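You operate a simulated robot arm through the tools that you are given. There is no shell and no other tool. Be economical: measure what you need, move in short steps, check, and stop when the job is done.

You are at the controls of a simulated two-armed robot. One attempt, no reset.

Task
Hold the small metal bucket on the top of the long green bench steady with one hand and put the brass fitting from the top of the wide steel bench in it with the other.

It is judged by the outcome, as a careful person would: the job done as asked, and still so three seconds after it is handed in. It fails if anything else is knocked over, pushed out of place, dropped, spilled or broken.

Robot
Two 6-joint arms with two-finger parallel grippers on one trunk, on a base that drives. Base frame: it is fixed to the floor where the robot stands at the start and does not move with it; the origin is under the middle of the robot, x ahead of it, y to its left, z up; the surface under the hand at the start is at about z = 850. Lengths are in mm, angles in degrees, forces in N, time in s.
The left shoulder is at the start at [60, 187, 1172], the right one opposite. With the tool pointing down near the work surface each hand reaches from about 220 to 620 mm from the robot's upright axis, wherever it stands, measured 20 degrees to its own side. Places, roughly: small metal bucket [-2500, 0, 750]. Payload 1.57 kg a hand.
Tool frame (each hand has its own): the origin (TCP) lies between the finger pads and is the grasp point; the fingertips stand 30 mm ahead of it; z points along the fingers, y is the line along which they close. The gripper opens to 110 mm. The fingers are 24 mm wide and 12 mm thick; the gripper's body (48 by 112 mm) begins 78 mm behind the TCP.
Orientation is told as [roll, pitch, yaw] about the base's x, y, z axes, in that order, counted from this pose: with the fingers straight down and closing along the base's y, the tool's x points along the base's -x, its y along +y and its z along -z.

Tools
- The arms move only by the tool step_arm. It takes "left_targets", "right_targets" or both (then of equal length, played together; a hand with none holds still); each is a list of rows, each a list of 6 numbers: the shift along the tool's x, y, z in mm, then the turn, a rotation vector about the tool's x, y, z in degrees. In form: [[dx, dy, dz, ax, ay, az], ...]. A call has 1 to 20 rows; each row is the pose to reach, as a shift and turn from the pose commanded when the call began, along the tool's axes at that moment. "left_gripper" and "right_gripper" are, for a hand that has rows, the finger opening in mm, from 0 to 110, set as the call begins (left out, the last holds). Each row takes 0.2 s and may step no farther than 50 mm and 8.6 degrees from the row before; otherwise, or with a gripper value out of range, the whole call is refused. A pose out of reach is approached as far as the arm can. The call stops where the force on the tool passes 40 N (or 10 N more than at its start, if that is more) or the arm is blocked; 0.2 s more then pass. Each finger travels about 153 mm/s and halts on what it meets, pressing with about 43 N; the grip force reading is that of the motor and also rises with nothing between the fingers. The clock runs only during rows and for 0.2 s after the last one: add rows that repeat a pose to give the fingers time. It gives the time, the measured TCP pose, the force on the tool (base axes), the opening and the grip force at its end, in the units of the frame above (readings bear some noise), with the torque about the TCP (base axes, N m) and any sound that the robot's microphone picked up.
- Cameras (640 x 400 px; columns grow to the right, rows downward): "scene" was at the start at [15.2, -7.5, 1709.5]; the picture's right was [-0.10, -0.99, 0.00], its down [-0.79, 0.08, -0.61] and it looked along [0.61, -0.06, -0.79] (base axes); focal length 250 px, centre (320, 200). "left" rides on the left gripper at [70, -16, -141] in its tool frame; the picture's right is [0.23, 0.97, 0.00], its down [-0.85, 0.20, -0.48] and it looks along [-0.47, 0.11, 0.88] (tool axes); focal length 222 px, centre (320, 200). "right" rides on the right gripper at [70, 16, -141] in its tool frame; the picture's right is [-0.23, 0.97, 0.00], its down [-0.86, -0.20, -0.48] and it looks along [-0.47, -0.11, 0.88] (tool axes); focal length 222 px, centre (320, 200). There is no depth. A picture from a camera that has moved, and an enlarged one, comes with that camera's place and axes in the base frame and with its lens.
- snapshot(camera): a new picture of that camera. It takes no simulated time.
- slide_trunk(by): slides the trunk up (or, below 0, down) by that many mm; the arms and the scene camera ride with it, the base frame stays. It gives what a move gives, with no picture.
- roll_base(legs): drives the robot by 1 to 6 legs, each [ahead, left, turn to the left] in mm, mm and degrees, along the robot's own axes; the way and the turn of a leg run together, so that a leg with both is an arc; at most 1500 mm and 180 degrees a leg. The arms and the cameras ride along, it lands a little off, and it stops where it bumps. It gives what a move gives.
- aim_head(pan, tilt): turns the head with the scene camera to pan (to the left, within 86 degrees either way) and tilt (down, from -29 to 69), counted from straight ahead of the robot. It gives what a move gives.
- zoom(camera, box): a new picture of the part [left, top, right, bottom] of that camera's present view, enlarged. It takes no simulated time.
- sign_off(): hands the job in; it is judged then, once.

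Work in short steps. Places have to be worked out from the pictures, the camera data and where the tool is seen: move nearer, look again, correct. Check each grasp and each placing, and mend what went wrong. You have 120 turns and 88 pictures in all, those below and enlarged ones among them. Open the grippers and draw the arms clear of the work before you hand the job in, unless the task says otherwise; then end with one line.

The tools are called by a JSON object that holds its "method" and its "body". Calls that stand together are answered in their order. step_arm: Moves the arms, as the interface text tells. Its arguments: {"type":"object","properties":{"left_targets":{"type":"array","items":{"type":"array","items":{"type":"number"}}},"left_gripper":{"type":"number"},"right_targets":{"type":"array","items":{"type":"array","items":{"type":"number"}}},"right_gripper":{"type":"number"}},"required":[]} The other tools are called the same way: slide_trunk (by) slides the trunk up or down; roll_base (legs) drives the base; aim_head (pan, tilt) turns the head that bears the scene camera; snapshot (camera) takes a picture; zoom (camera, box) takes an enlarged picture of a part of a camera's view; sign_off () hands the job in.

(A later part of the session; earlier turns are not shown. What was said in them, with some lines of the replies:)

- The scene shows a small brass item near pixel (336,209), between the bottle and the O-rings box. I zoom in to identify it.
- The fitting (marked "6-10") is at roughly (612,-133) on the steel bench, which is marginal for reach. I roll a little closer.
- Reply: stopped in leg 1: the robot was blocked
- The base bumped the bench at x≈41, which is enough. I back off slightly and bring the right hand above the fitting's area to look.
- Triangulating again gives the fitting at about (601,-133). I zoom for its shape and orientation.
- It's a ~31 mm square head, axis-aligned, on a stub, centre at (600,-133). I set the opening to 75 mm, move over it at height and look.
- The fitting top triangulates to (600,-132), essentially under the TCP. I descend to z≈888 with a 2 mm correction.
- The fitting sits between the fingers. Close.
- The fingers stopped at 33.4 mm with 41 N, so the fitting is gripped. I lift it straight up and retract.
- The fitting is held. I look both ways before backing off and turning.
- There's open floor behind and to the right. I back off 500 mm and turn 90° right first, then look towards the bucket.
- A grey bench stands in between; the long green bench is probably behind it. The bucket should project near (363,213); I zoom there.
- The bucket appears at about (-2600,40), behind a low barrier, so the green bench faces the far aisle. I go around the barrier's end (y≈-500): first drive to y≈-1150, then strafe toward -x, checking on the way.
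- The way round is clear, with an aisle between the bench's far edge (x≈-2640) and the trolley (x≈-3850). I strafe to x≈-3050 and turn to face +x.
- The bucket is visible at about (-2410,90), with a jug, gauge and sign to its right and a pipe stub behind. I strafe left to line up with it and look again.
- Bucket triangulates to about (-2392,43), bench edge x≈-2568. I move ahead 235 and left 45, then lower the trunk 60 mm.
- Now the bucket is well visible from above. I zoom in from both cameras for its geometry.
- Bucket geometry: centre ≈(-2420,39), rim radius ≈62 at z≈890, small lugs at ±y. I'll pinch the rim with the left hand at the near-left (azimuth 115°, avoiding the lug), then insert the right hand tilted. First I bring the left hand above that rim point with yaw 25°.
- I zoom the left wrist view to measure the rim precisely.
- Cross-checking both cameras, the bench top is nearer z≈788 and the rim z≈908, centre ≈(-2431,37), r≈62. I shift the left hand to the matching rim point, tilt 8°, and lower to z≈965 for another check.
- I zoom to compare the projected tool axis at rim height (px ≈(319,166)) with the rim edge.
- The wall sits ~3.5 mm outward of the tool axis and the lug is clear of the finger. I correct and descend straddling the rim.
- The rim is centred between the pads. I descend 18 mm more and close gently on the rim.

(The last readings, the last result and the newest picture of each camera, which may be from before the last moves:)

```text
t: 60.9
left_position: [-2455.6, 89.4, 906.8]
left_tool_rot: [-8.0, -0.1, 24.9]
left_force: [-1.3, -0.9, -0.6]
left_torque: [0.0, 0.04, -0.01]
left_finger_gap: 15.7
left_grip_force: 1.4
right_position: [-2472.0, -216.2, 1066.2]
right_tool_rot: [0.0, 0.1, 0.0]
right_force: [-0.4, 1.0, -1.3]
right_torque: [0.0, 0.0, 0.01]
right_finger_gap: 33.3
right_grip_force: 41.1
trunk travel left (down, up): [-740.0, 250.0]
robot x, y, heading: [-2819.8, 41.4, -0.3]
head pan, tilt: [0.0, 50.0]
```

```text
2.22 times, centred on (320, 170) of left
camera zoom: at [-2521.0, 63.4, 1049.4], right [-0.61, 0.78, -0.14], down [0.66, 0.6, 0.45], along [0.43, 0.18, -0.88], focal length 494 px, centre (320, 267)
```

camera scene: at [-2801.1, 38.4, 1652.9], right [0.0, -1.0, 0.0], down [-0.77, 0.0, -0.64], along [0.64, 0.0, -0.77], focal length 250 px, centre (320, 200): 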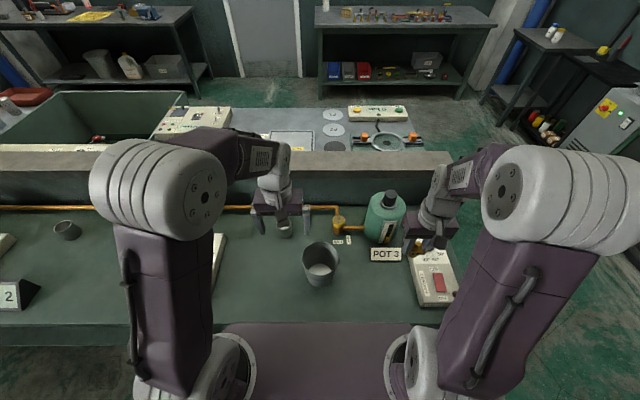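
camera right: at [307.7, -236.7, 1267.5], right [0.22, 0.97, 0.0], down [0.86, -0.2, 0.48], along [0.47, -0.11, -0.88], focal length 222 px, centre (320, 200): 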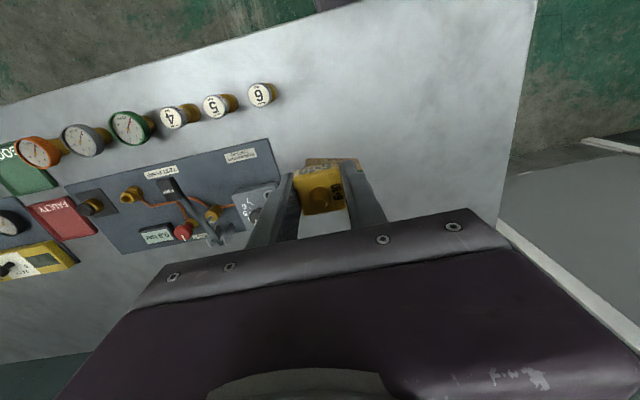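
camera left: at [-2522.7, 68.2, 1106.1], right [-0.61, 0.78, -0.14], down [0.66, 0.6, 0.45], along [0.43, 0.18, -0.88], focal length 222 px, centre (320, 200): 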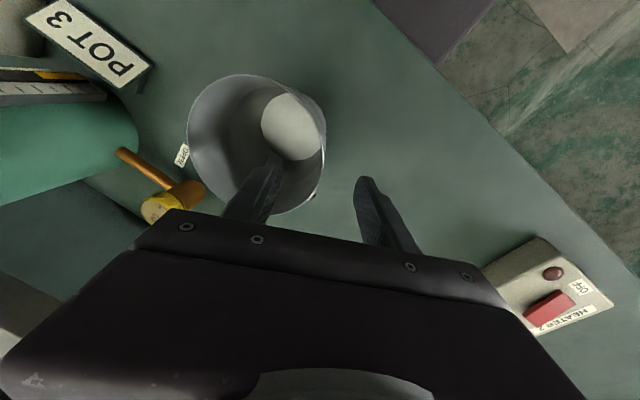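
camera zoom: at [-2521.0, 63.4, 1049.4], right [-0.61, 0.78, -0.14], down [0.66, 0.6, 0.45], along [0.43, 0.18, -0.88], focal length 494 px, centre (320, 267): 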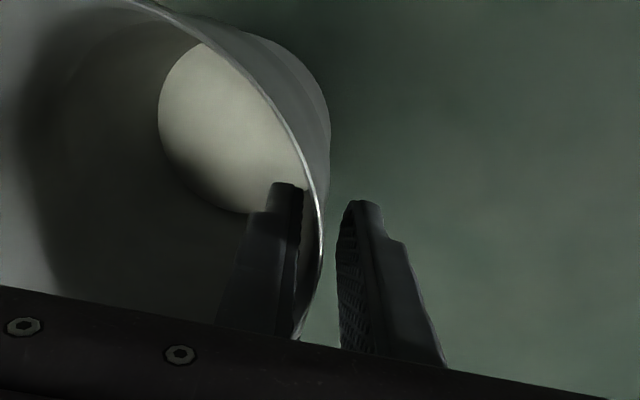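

The rim is nicely between the nearly closed fingers, with no contact force. I close fully.

{"method": "step_arm", "body": {"left_targets": [[0, 0, 0, 0, 0, 0], [0, 0, 0, 0, 0, 0]], "left_gripper": 0}}

{"method": "zoom", "body": {"camera": "left", "box": [200, 80, 440, 260]}}

{"method": "zoom", "body": {"camera": "scene", "box": [250, 200, 390, 300]}}

```text
t: 61.5
left_position: [-2456.2, 91.1, 906.4]
left_tool_rot: [-8.0, 0.1, 24.9]
left_force: [-1.0, 0.9, 0.2]
left_torque: [0.16, 0.09, 0.01]
left_finger_gap: 5.4
left_grip_force: 25.6
right_position: [-2471.8, -214.9, 1065.8]
right_tool_rot: [0.0, 0.0, 0.0]
right_force: [-0.4, 0.0, -1.1]
right_torque: [0.01, 0.01, -0.01]
right_finger_gap: 33.0
right_grip_force: 41.3
trunk travel left (down, up): [-740.0, 250.0]
robot x, y, heading: [-2816.1, 40.7, -0.3]
head pan, tilt: [0.0, 50.0]
```

```text
2.22 times, centred on (320, 170) of left
camera zoom: at [-2521.1, 63.7, 1049.4], right [-0.61, 0.78, -0.14], down [0.66, 0.6, 0.45], along [0.43, 0.18, -0.88], focal length 494 px, centre (320, 267)
```

zoom: 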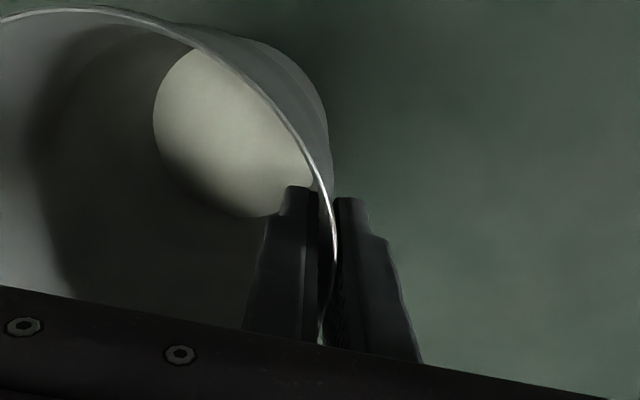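

```text
4.00 times, centred on (320, 250) of scene
camera zoom: at [-2800.1, 38.6, 1652.8], right [0.0, -1.0, 0.0], down [-0.77, 0.0, -0.64], along [0.64, 0.0, -0.77], focal length 1000 px, centre (320, 0)
```

zoom: 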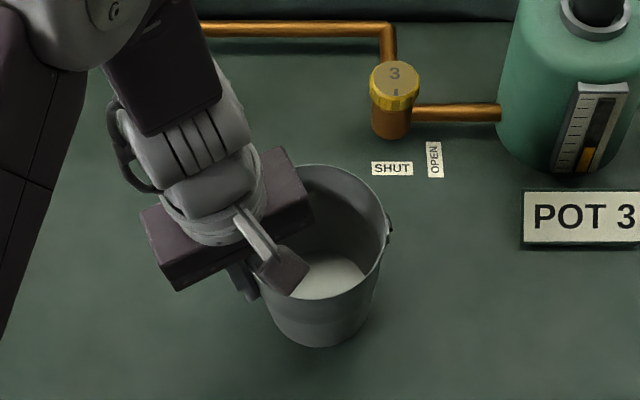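

The grip pulled the rim ~6 mm outward (it may be slightly tilted). I move the left hand back ~6 mm along tool y to restore it, and check.

{"method": "step_arm", "body": {"left_targets": [[0, -2, 0, 0, 0, 0], [0, -4, 0, 0, 0, 0], [0, -6, 0, 0, 0, 0], [0, -6, 0, 0, 0, 0]]}}

{"method": "zoom", "body": {"camera": "scene", "box": [250, 200, 390, 300]}}

{"method": "zoom", "body": {"camera": "left", "box": [140, 20, 440, 260]}}

```text
t: 62.5
left_position: [-2452.7, 85.8, 906.9]
left_tool_rot: [-8.0, -0.1, 24.9]
left_force: [0.3, 0.5, -0.2]
left_torque: [0.15, 0.05, 0.01]
left_finger_gap: 5.3
left_grip_force: 25.7
right_position: [-2471.1, -214.2, 1066.7]
right_tool_rot: [-0.1, 0.0, 0.0]
right_force: [-0.4, 0.5, -1.3]
right_torque: [-0.01, 0.05, 0.0]
right_finger_gap: 33.2
right_grip_force: 41.1
trunk travel left (down, up): [-740.0, 250.0]
robot x, y, heading: [-2817.9, 35.9, 0.1]
head pan, tilt: [0.0, 50.0]
```

```text
4.00 times, centred on (320, 250) of scene
camera zoom: at [-2799.7, 38.5, 1652.8], right [0.0, -1.0, 0.0], down [-0.77, 0.0, -0.64], along [0.64, 0.0, -0.77], focal length 1000 px, centre (320, 0)
```

zoom: 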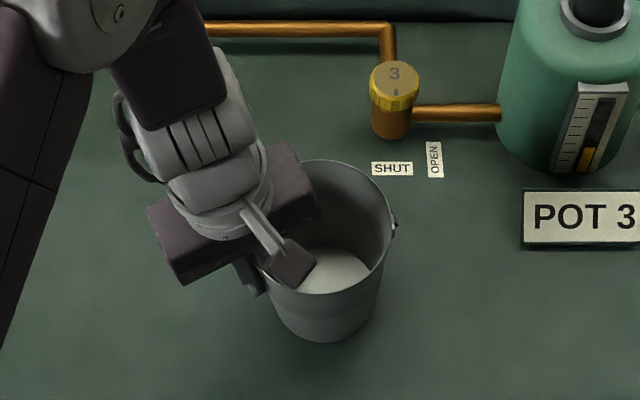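

```text
1.67 times, centred on (290, 140) of left
camera zoom: at [-2516.9, 59.4, 1049.8], right [-0.61, 0.78, -0.14], down [0.66, 0.6, 0.45], along [0.43, 0.18, -0.88], focal length 370 px, centre (370, 300)
```

zoom: 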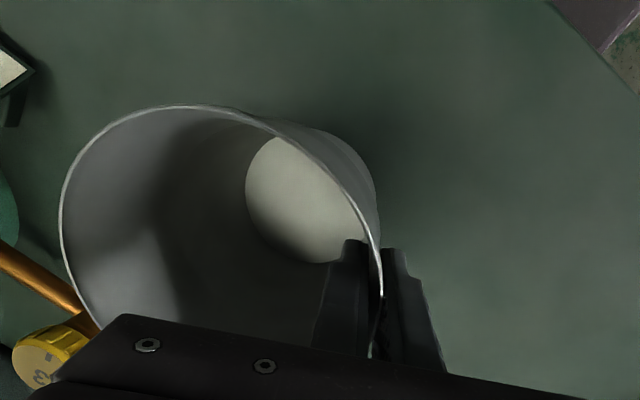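

The bucket moved a few mm with the hand and stands upright, its rim held; centre now ≈(-2418,38). I swing the right hand in, tilted 40° toward its own side, high above and right of the bucket.

{"method": "step_arm", "body": {"right_targets": [[-10, 20, -20, -8, 0, 0], [-22, 45, -25, -16, 0, 0], [-35, 70, -25, -24, 0, 0], [-48, 95, -20, -32, 0, 0], [-66, 126, -14, -40, 0, 0], [-66, 126, -14, -40, 0, 0]]}}

{"method": "snapshot", "body": {"camera": "scene"}}

{"method": "snapshot", "body": {"camera": "right"}}

```text
t: 63.9
left_position: [-2452.5, 86.5, 906.1]
left_tool_rot: [-8.0, 0.0, 24.9]
left_force: [0.0, -0.7, -0.6]
left_torque: [0.14, 0.07, 0.0]
left_finger_gap: 5.4
left_grip_force: 25.3
right_position: [-2406.4, -89.3, 1079.3]
right_tool_rot: [40.1, -0.1, -0.1]
right_force: [0.1, 0.0, -2.3]
right_torque: [0.0, -0.04, -0.02]
right_finger_gap: 33.2
right_grip_force: 41.3
trunk travel left (down, up): [-740.0, 250.0]
robot x, y, heading: [-2817.7, 38.1, 0.2]
head pan, tilt: [0.0, 50.0]
```

```text
47 pictures are left
camera scene: at [-2800.7, 38.5, 1652.9], right [0.0, -1.0, 0.0], down [-0.77, 0.0, -0.64], along [0.64, 0.0, -0.77], focal length 250 px, centre (320, 200)
```

scene: 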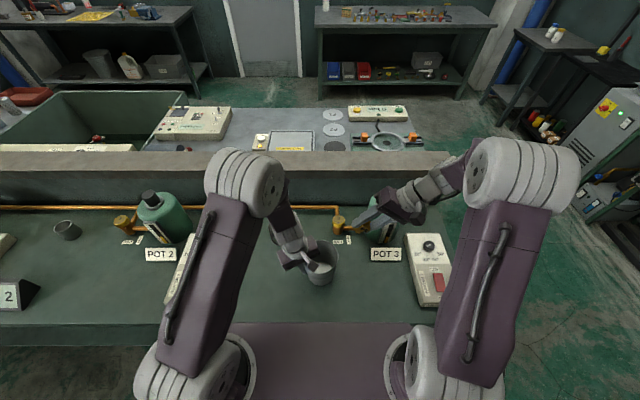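

```text
46 pictures are left
camera right: at [-2476.5, -167.6, 1197.7], right [0.23, 0.75, 0.63], down [0.85, -0.46, 0.24], along [0.47, 0.48, -0.74], focal length 222 px, centre (320, 200)
```

right: 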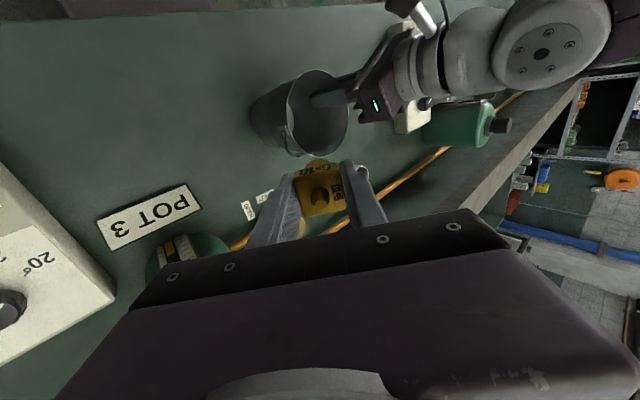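

Clear so far. I move to the entry line start (y≈-47, z≈1003), still above the rim, and check.

{"method": "step_arm", "body": {"right_targets": [[0, -6, 30, 0, 0, 0], [0, -12, 60, 0, 0, 0], [0, -17, 85, 0, 0, 0], [0, -17, 85, 0, 0, 0]]}}

{"method": "zoom", "body": {"camera": "scene", "box": [240, 180, 440, 300]}}

{"method": "snapshot", "body": {"camera": "right"}}

{"method": "snapshot", "body": {"camera": "left"}}

```text
t: 64.8
left_position: [-2452.8, 85.8, 906.8]
left_tool_rot: [-8.0, -0.1, 24.9]
left_force: [0.2, 0.4, 0.2]
left_torque: [0.15, 0.06, -0.01]
left_finger_gap: 5.5
left_grip_force: 25.4
right_position: [-2405.6, -46.8, 1004.5]
right_tool_rot: [40.0, 0.0, 0.0]
right_force: [0.4, -0.9, -1.0]
right_torque: [0.02, -0.01, 0.0]
right_finger_gap: 33.0
right_grip_force: 40.7
trunk travel left (down, up): [-740.0, 250.0]
robot x, y, heading: [-2817.8, 37.7, -0.1]
head pan, tilt: [0.0, 50.0]
```

```text
3.20 times, centred on (340, 240) of scene
camera zoom: at [-2799.9, 38.5, 1652.9], right [0.0, -1.0, 0.0], down [-0.77, 0.0, -0.64], along [0.64, 0.0, -0.77], focal length 800 px, centre (256, 72)
```

zoom: 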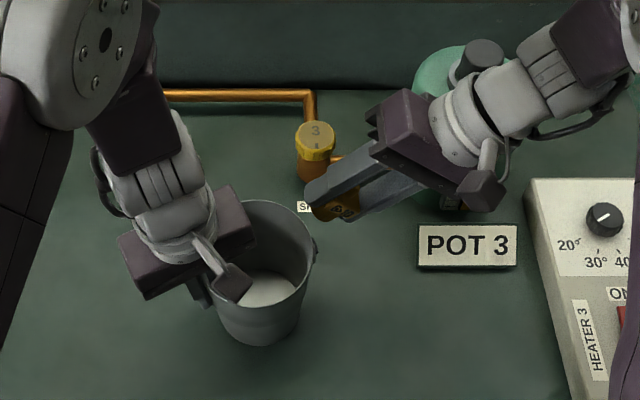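

```text
44 pictures are left
camera right: at [-2476.5, -124.9, 1123.1], right [0.23, 0.75, 0.63], down [0.85, -0.46, 0.24], along [0.47, 0.48, -0.74], focal length 222 px, centre (320, 200)
```

right: 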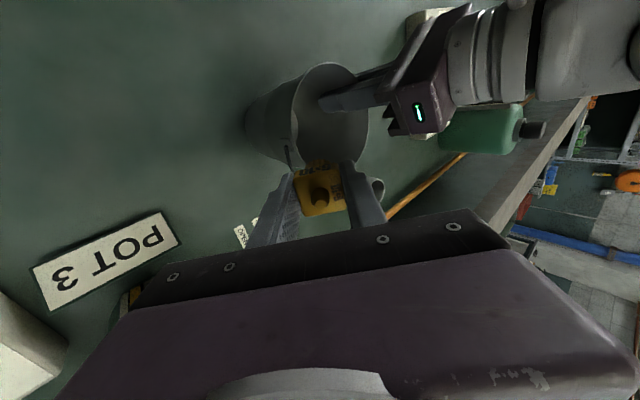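

```text
43 pictures are left
camera left: at [-2517.0, 59.5, 1049.9], right [-0.61, 0.78, -0.14], down [0.66, 0.6, 0.45], along [0.43, 0.18, -0.88], focal length 222 px, centre (320, 200)
```

left: 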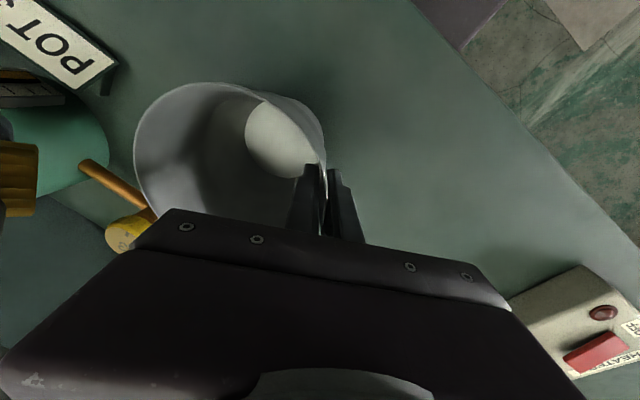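

I zoom the right camera to re-measure the rim before entering.

{"method": "zoom", "body": {"camera": "right", "box": [230, 40, 430, 220]}}

```text
2.22 times, centred on (330, 130) of right
camera zoom: at [-2476.5, -124.9, 1123.1], right [0.23, 0.75, 0.63], down [0.85, -0.46, 0.24], along [0.47, 0.48, -0.74], focal length 494 px, centre (298, 356)
```

zoom: 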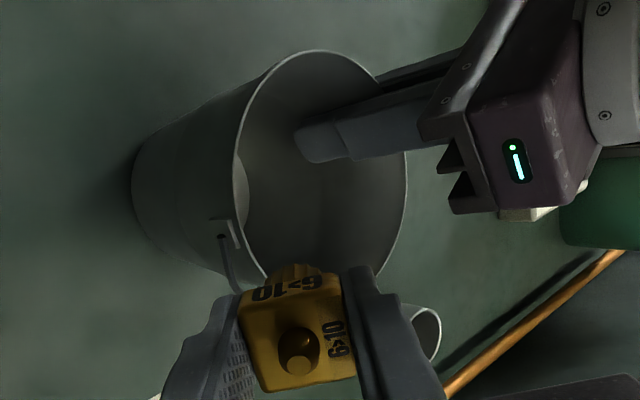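

Using the left fingertip as a check, the rim is actually at z≈936 with centre ≈(-2434,40). I retarget the release pose to (-2416,30,946) and go 2/3 of the way along the tool axis.

{"method": "step_arm", "body": {"right_targets": [[10, 21, 0, 0, 0, 0], [10, 21, 20, 0, 0, 0], [10, 21, 40, 0, 0, 0], [10, 21, 60, 0, 0, 0], [10, 21, 60, 0, 0, 0]]}}

{"method": "zoom", "body": {"camera": "right", "box": [200, 30, 440, 230]}}

{"method": "zoom", "body": {"camera": "scene", "box": [240, 180, 440, 300]}}

{"method": "snapshot", "body": {"camera": "left"}}

```text
t: 66.0
left_position: [-2452.2, 85.3, 907.0]
left_tool_rot: [-8.0, 0.0, 25.0]
left_force: [-0.6, -0.2, -0.5]
left_torque: [0.14, 0.07, -0.02]
left_finger_gap: 5.3
left_grip_force: 25.4
right_position: [-2416.4, 7.5, 971.2]
right_tool_rot: [39.9, -0.1, -0.1]
right_force: [0.5, 0.3, -1.4]
right_torque: [0.02, 0.0, 0.0]
right_finger_gap: 33.3
right_grip_force: 41.3
trunk travel left (down, up): [-740.0, 250.0]
robot x, y, heading: [-2820.2, 42.7, -0.1]
head pan, tilt: [0.0, 50.0]
```

```text
2.00 times, centred on (320, 130) of right
camera zoom: at [-2487.1, -70.9, 1090.1], right [0.23, 0.75, 0.63], down [0.85, -0.46, 0.24], along [0.47, 0.48, -0.74], focal length 444 px, centre (320, 340)
```

zoom: 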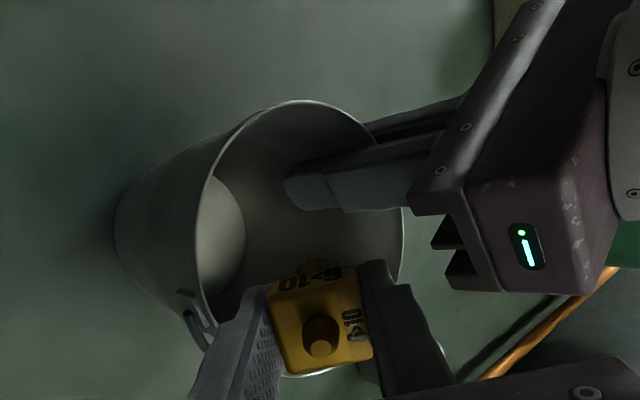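

```text
3.20 times, centred on (340, 240) of scene
camera zoom: at [-2799.7, 38.1, 1652.9], right [0.0, -1.0, 0.0], down [-0.77, 0.0, -0.64], along [0.64, 0.0, -0.77], focal length 800 px, centre (256, 72)
```

zoom: 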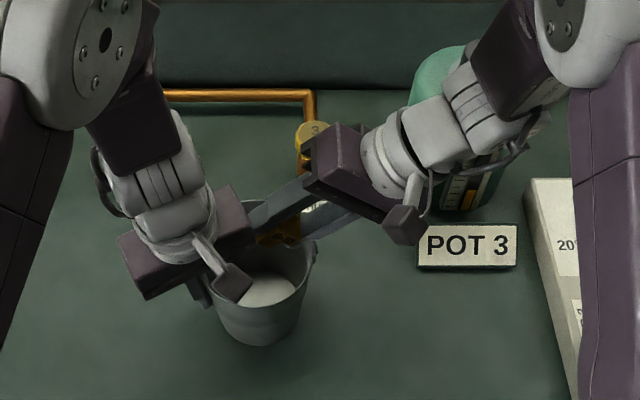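

```text
39 pictures are left
camera left: at [-2516.9, 59.2, 1049.8], right [-0.61, 0.78, -0.14], down [0.66, 0.6, 0.45], along [0.43, 0.18, -0.88], focal length 222 px, centre (320, 200)
```

left: 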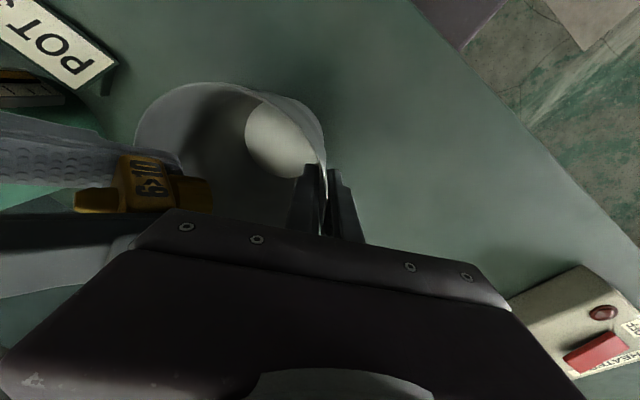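

Alignment is fine: the rim centre and final position agree. I advance the last 34 mm along the tool axis.

{"method": "step_arm", "body": {"right_targets": [[0, 0, 12, 0, 0, 0], [0, 0, 24, 0, 0, 0], [0, 0, 34, 0, 0, 0], [0, 0, 34, 0, 0, 0]]}}

{"method": "zoom", "body": {"camera": "right", "box": [200, 30, 440, 230]}}

{"method": "zoom", "body": {"camera": "left", "box": [80, 60, 360, 260]}}

{"method": "zoom", "body": {"camera": "scene", "box": [260, 190, 380, 290]}}

```text
t: 67.0
left_position: [-2450.7, 85.6, 907.4]
left_tool_rot: [-8.0, 0.0, 24.9]
left_force: [-0.2, -0.3, -0.4]
left_torque: [0.16, 0.08, 0.01]
left_finger_gap: 5.0
left_grip_force: 25.5
right_position: [-2415.8, 29.3, 946.0]
right_tool_rot: [40.1, 0.0, -0.1]
right_force: [0.6, 0.5, -1.7]
right_torque: [-0.03, 0.02, 0.0]
right_finger_gap: 33.3
right_grip_force: 41.3
trunk travel left (down, up): [-740.0, 250.0]
robot x, y, heading: [-2821.5, 41.1, -0.2]
head pan, tilt: [0.0, 50.0]
```

```text
2.00 times, centred on (320, 130) of right
camera zoom: at [-2485.7, -48.0, 1065.0], right [0.23, 0.75, 0.63], down [0.86, -0.46, 0.24], along [0.47, 0.48, -0.74], focal length 444 px, centre (320, 340)
```

zoom: 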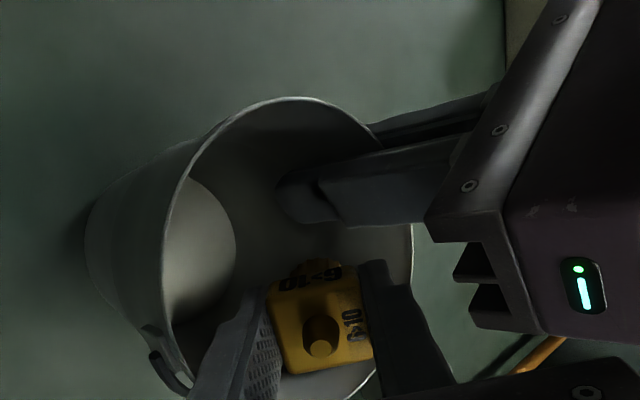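

```text
2.00 times, centred on (220, 160) of left
camera zoom: at [-2517.0, 59.5, 1049.8], right [-0.61, 0.78, -0.14], down [0.66, 0.6, 0.45], along [0.43, 0.18, -0.88], focal length 444 px, centre (520, 280)
```

zoom: 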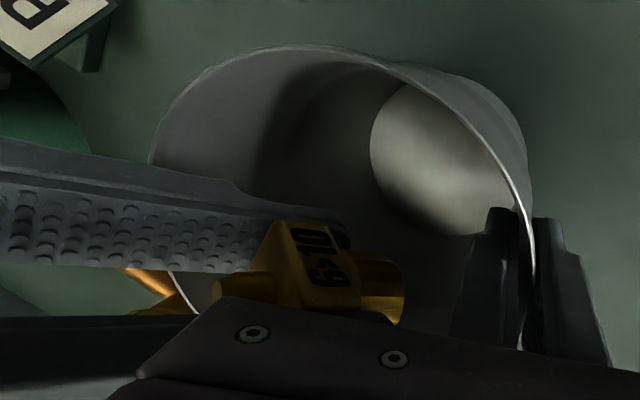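

```text
4.00 times, centred on (320, 240) of scene
camera zoom: at [-2799.8, 38.6, 1652.9], right [0.0, -1.0, 0.0], down [-0.77, 0.0, -0.64], along [0.64, 0.0, -0.77], focal length 1000 px, centre (320, 40)
```

zoom: 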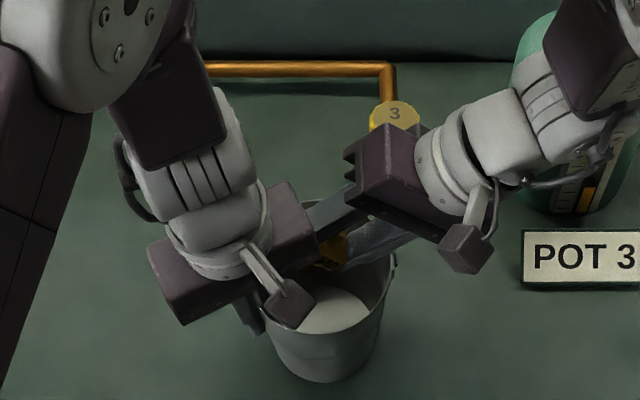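

The fitting is inside the mouth, with the fingers clear of the rim and the left hand. I open the right gripper slightly to release.

{"method": "step_arm", "body": {"right_targets": [[0, 0, 0, 0, 0, 0], [0, 0, 0, 0, 0, 0], [0, 0, 0, 0, 0, 0], [0, 0, 0, 0, 0, 0]], "right_gripper": 43}}

{"method": "zoom", "body": {"camera": "right", "box": [200, 30, 440, 230]}}

{"method": "zoom", "body": {"camera": "left", "box": [80, 60, 360, 260]}}

```text
t: 68.0
left_position: [-2451.1, 87.1, 906.7]
left_tool_rot: [-8.0, 0.0, 24.9]
left_force: [3.8, -7.1, -3.0]
left_torque: [0.78, 0.34, 0.05]
left_finger_gap: 5.4
left_grip_force: 25.6
right_position: [-2415.7, 29.5, 947.2]
right_tool_rot: [40.0, 0.0, 0.1]
right_force: [-4.1, 6.1, 4.2]
right_torque: [-0.1, -0.01, -0.07]
right_finger_gap: 36.3
right_grip_force: 0.0
trunk travel left (down, up): [-740.0, 250.0]
robot x, y, heading: [-2818.3, 41.3, -0.3]
head pan, tilt: [0.0, 50.0]
```

```text
2.00 times, centred on (320, 130) of right
camera zoom: at [-2485.9, -48.0, 1065.2], right [0.23, 0.75, 0.63], down [0.86, -0.46, 0.24], along [0.47, 0.48, -0.74], focal length 444 px, centre (320, 340)
```

zoom: 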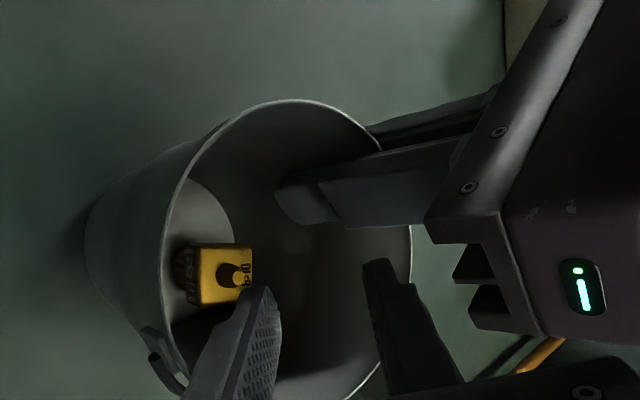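

```text
2.00 times, centred on (220, 160) of left
camera zoom: at [-2516.9, 59.5, 1049.9], right [-0.61, 0.78, -0.14], down [0.66, 0.6, 0.45], along [0.43, 0.18, -0.88], focal length 444 px, centre (520, 280)
```

zoom: 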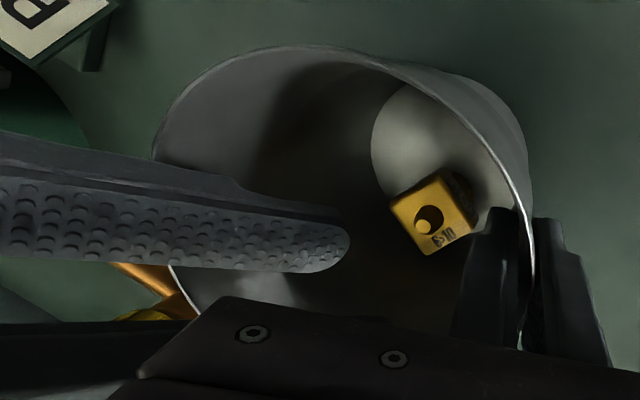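

The fitting is in the bucket. The opening finger lightly touches the rim, so I close the right fingers a bit and withdraw along the entry axis.

{"method": "step_arm", "body": {"right_targets": [[0, 0, 0, 0, 0, 0], [0, 0, 0, 0, 0, 0]], "right_gripper": 26}}

{"method": "step_arm", "body": {"right_targets": [[0, 0, -15, 0, 0, 0], [0, 0, -35, 0, 0, 0], [0, 0, -60, 0, 0, 0], [0, 0, -95, 0, 0, 0]]}}

{"method": "zoom", "body": {"camera": "scene", "box": [240, 180, 440, 300]}}

```text
t: 68.7
left_position: [-2452.4, 85.9, 908.1]
left_tool_rot: [-8.0, 0.0, 25.1]
left_force: [0.3, -0.9, -0.2]
left_torque: [0.15, -0.04, 0.02]
left_finger_gap: 4.9
left_grip_force: 24.7
right_position: [-2415.6, 28.9, 946.6]
right_tool_rot: [40.0, -0.1, 0.0]
right_force: [-0.5, -0.3, 0.7]
right_torque: [0.0, 0.05, -0.01]
right_finger_gap: 26.1
right_grip_force: 0.1
trunk travel left (down, up): [-740.0, 250.0]
robot x, y, heading: [-2819.5, 39.8, 0.0]
head pan, tilt: [0.0, 50.0]
```

```text
t: 69.7
left_position: [-2452.5, 85.6, 906.5]
left_tool_rot: [-8.0, -0.1, 24.9]
left_force: [0.5, 1.4, -0.1]
left_torque: [0.29, 0.12, 0.02]
left_finger_gap: 5.2
left_grip_force: 24.9
right_position: [-2415.1, -33.9, 1016.1]
right_tool_rot: [39.9, 0.0, 0.1]
right_force: [1.1, -0.1, -0.7]
right_torque: [0.02, 0.03, 0.03]
right_finger_gap: 25.8
right_grip_force: 0.0
trunk travel left (down, up): [-740.0, 250.0]
robot x, y, heading: [-2816.7, 39.2, -0.2]
head pan, tilt: [0.0, 50.0]
```

```text
3.20 times, centred on (340, 240) of scene
camera zoom: at [-2800.7, 37.6, 1652.8], right [0.0, -1.0, 0.0], down [-0.77, 0.0, -0.64], along [0.64, 0.0, -0.77], focal length 800 px, centre (256, 72)
```

zoom: 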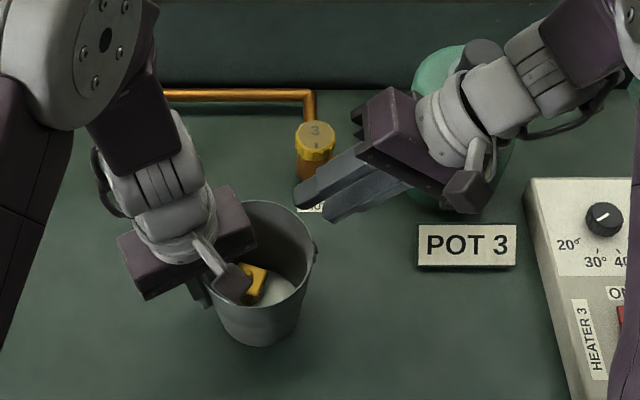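

Right hand is clear. I retract it further back to its side, upright.

{"method": "step_arm", "body": {"right_targets": [[0, 10, -43, 0, 0, 0], [0, 20, -87, 0, 0, 0], [15, -5, -100, 8, 0, 0], [30, -30, -112, 16, 0, 0], [45, -50, -125, 24, 0, 0], [60, -65, -135, 32, 0, 0], [70, -76, -142, 40, 0, 0]]}}

{"method": "snapshot", "body": {"camera": "right"}}

{"method": "zoom", "body": {"camera": "left", "box": [80, 20, 400, 260]}}

```text
t: 71.2
left_position: [-2451.9, 85.4, 906.5]
left_tool_rot: [-8.0, -0.1, 24.8]
left_force: [-0.5, 0.8, 0.3]
left_torque: [0.33, 0.15, 0.01]
left_finger_gap: 5.1
left_grip_force: 25.2
right_position: [-2486.1, -182.1, 1078.1]
right_tool_rot: [-0.2, -0.1, 0.0]
right_force: [0.0, -1.2, 0.0]
right_torque: [-0.02, 0.0, 0.01]
right_finger_gap: 26.4
right_grip_force: 0.1
trunk travel left (down, up): [-740.0, 250.0]
robot x, y, heading: [-2820.4, 38.7, -0.2]
head pan, tilt: [0.0, 50.0]
```

```text
32 pictures are left
camera right: at [-2557.1, -165.1, 1219.3], right [0.23, 0.97, 0.0], down [0.85, -0.2, 0.48], along [0.47, -0.11, -0.88], focal length 222 px, centre (320, 200)
```

right: 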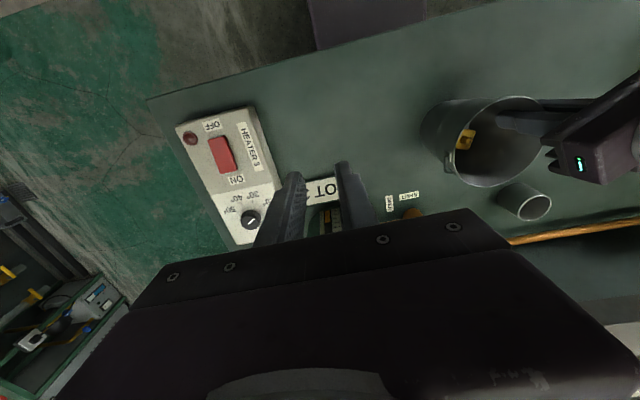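

```text
1.67 times, centred on (240, 140) of left
camera zoom: at [-2517.4, 59.9, 1049.9], right [-0.61, 0.78, -0.14], down [0.66, 0.6, 0.45], along [0.43, 0.18, -0.88], focal length 370 px, centre (453, 300)
```

zoom: 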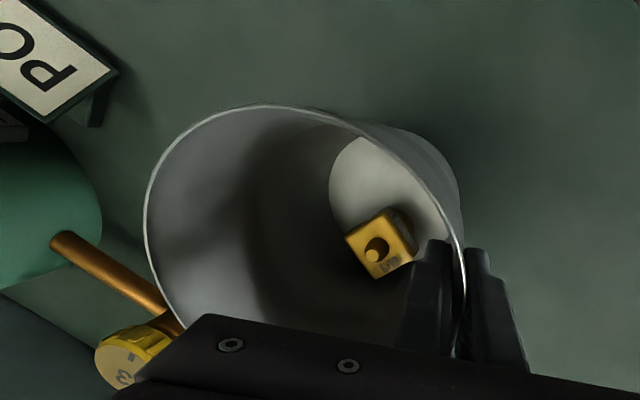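

Before releasing, I check whether the bucket sits flat on the bench.

{"method": "zoom", "body": {"camera": "right", "box": [390, 60, 600, 220]}}

{"method": "zoom", "body": {"camera": "scene", "box": [260, 190, 380, 290]}}

```text
2.50 times, centred on (495, 140) of right
camera zoom: at [-2557.1, -165.1, 1219.3], right [0.23, 0.97, 0.0], down [0.85, -0.2, 0.48], along [0.47, -0.11, -0.88], focal length 555 px, centre (-118, 350)
```

zoom: 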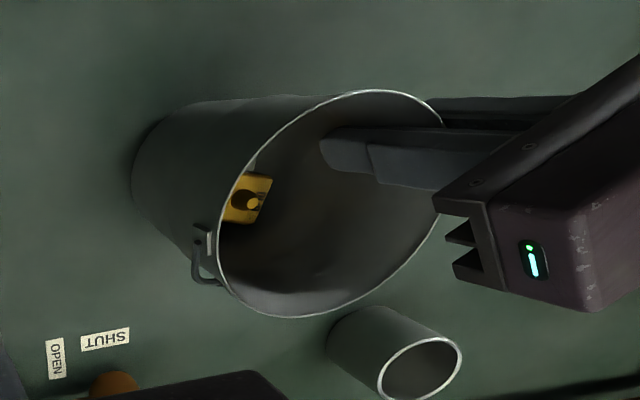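

```text
4.00 times, centred on (320, 240) of scene
camera zoom: at [-2800.4, 39.3, 1652.8], right [0.0, -1.0, 0.0], down [-0.77, 0.0, -0.64], along [0.64, 0.0, -0.77], focal length 1000 px, centre (320, 40)
```

zoom: 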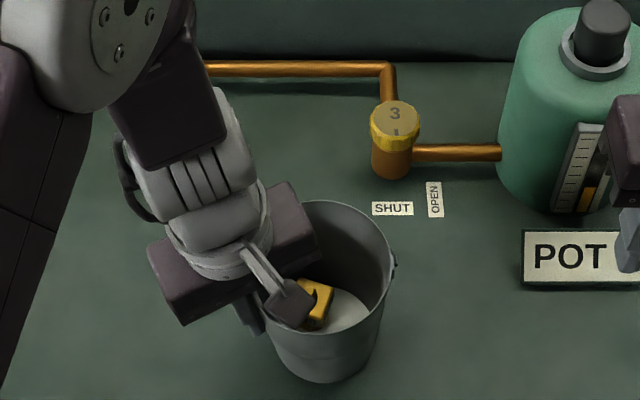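

Left force is ~0 vertically, so the bucket is resting on the bench. I open the left fingers just a little to release, then check.

{"method": "step_arm", "body": {"left_targets": [[0, 0, 0, 0, 0, 0], [0, 0, 0, 0, 0, 0], [0, 0, 0, 0, 0, 0]], "left_gripper": 18}}

{"method": "zoom", "body": {"camera": "left", "box": [80, 20, 400, 260]}}

{"method": "zoom", "body": {"camera": "scene", "box": [260, 190, 380, 290]}}

```text
t: 72.0
left_position: [-2451.5, 85.3, 907.2]
left_tool_rot: [-8.0, 0.0, 24.9]
left_force: [0.0, -0.6, 0.1]
left_torque: [-0.01, 0.03, 0.02]
left_finger_gap: 17.7
left_grip_force: 0.0
right_position: [-2487.2, -182.7, 1077.4]
right_tool_rot: [-0.1, -0.1, 0.0]
right_force: [-0.4, 0.0, 0.1]
right_torque: [0.03, -0.01, 0.04]
right_finger_gap: 26.0
right_grip_force: 0.2
trunk travel left (down, up): [-740.0, 250.0]
robot x, y, heading: [-2821.1, 39.0, 0.0]
head pan, tilt: [0.0, 50.0]
```

```text
1.67 times, centred on (240, 140) of left
camera zoom: at [-2517.3, 59.4, 1050.0], right [-0.61, 0.78, -0.14], down [0.66, 0.6, 0.45], along [0.43, 0.18, -0.88], focal length 370 px, centre (453, 300)
```

zoom: 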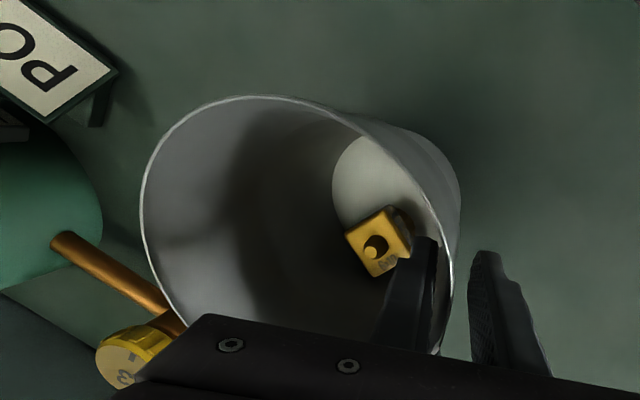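

```text
4.00 times, centred on (320, 240) of scene
camera zoom: at [-2800.3, 38.4, 1652.9], right [0.0, -1.0, 0.0], down [-0.77, 0.0, -0.64], along [0.64, 0.0, -0.77], focal length 1000 px, centre (320, 40)
```

zoom: 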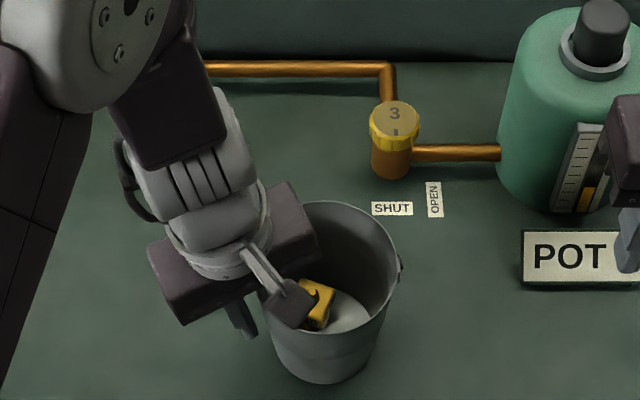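

Bucket stands on its own. I shift the hand 3 mm inward to centre on the wall, then withdraw along the tool axis.

{"method": "step_arm", "body": {"left_targets": [[0, -3, 0, 0, 0, 0], [0, -3, -10, 0, 0, 0], [0, -3, -25, 0, 0, 0], [0, -3, -45, 0, 0, 0], [0, 0, -75, 0, 0, 0], [0, 5, -115, 0, 0, 0], [0, 20, -155, 0, 0, 0]], "left_gripper": 24}}

{"method": "zoom", "body": {"camera": "scene", "box": [240, 180, 400, 300]}}

```text
t: 73.7
left_position: [-2471.1, 126.1, 1057.0]
left_tool_rot: [-8.0, -0.1, 24.9]
left_force: [0.2, -0.3, 0.3]
left_torque: [-0.03, -0.02, -0.01]
left_finger_gap: 23.9
left_grip_force: 0.0
right_position: [-2486.3, -180.8, 1079.0]
right_tool_rot: [-0.1, -0.1, 0.0]
right_force: [0.0, 0.3, -0.7]
right_torque: [0.02, 0.01, -0.01]
right_finger_gap: 25.9
right_grip_force: 0.1
trunk travel left (down, up): [-740.0, 250.0]
robot x, y, heading: [-2818.7, 35.1, -0.1]
head pan, tilt: [0.0, 50.0]
```

```text
3.33 times, centred on (320, 240) of scene
camera zoom: at [-2801.9, 39.6, 1652.8], right [0.0, -1.0, 0.0], down [-0.77, 0.0, -0.64], along [0.64, 0.0, -0.77], focal length 834 px, centre (320, 67)
```

zoom: 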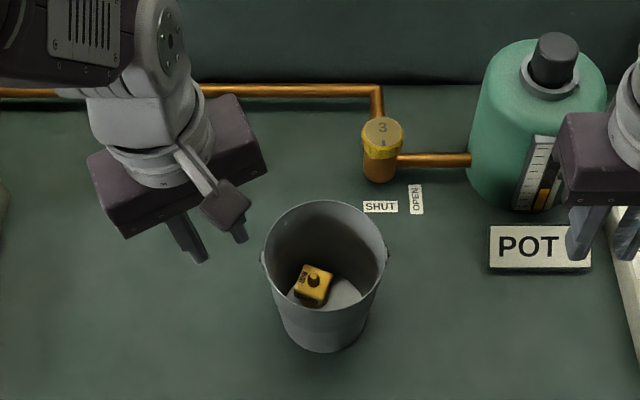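

The bucket is upright with the fitting inside, essentially in its original place. I raise both arms, open the grippers and back the robot off.

{"method": "step_arm", "body": {"left_targets": [[0, 10, -30, 0, 0, 0], [0, 25, -60, 0, 0, 0], [0, 25, -60, 0, 0, 0]], "left_gripper": 100, "right_targets": [[0, 0, -30, 0, 0, 0], [0, -20, -60, 0, 0, 0], [0, -20, -60, 0, 0, 0]], "right_gripper": 100}}

{"method": "roll_base", "body": {"legs": [[-200, 0, 0]]}}

{"method": "snapshot", "body": {"camera": "scene"}}

```text
t: 74.5
left_position: [-2481.6, 153.6, 1114.5]
left_tool_rot: [-7.8, 0.0, 24.9]
left_force: [0.9, 0.6, -0.3]
left_torque: [0.0, 0.03, 0.0]
left_finger_gap: 99.8
left_grip_force: 0.1
right_position: [-2483.5, -201.4, 1140.3]
right_tool_rot: [0.0, 0.1, -0.1]
right_force: [0.3, -1.2, 0.3]
right_torque: [-0.02, 0.04, -0.04]
right_finger_gap: 99.9
right_grip_force: 0.1
trunk travel left (down, up): [-740.0, 250.0]
robot x, y, heading: [-2816.6, 37.2, -0.1]
head pan, tilt: [0.0, 50.0]
```

```text
t: 76.1
left_position: [-2687.5, 156.3, 1113.4]
left_tool_rot: [-7.9, 0.0, 25.5]
left_force: [0.9, -1.0, -0.9]
left_torque: [-0.02, 0.0, -0.01]
left_finger_gap: 99.9
left_grip_force: 0.1
right_position: [-2684.8, -198.9, 1140.4]
right_tool_rot: [0.0, 0.1, 0.6]
right_force: [0.8, -0.2, 0.0]
right_torque: [-0.01, -0.02, -0.02]
right_finger_gap: 100.1
right_grip_force: 0.0
trunk travel left (down, up): [-740.0, 250.0]
robot x, y, heading: [-3022.2, 40.5, 0.5]
head pan, tilt: [0.0, 50.0]
```

```text
25 pictures are left
camera scene: at [-3002.4, 38.0, 1652.8], right [0.01, -1.0, 0.0], down [-0.77, -0.01, -0.64], along [0.64, 0.01, -0.77], focal length 250 px, centre (320, 200)
```

scene: 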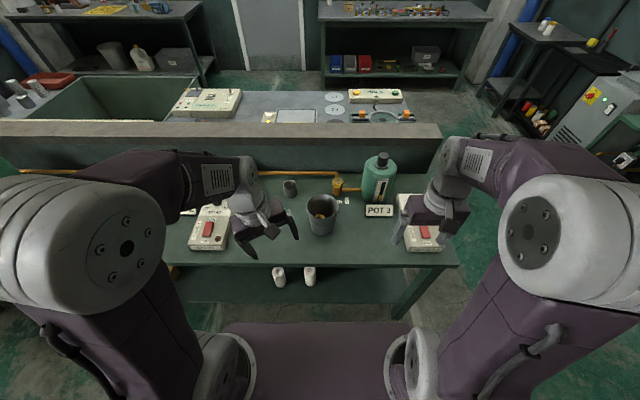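

The bucket stands upright with the fitting in it, nothing else has been disturbed, and the arms are clear, so I sign off.

{"method": "sign_off", "body": {}}

```text
The job is handed in.
```

The brass fitting is in the small metal bucket. The left hand held the rim while the right hand put the fitting in. Gripping slid the bucket about 1 cm on the bench, and the right finger lightly touched its rim on release. The bucket is upright, both grippers are open and clear, and the last pictures show nothing else disturbed on the green bench. On the way to the fitting, the robot's base bumped the wide steel bench once.
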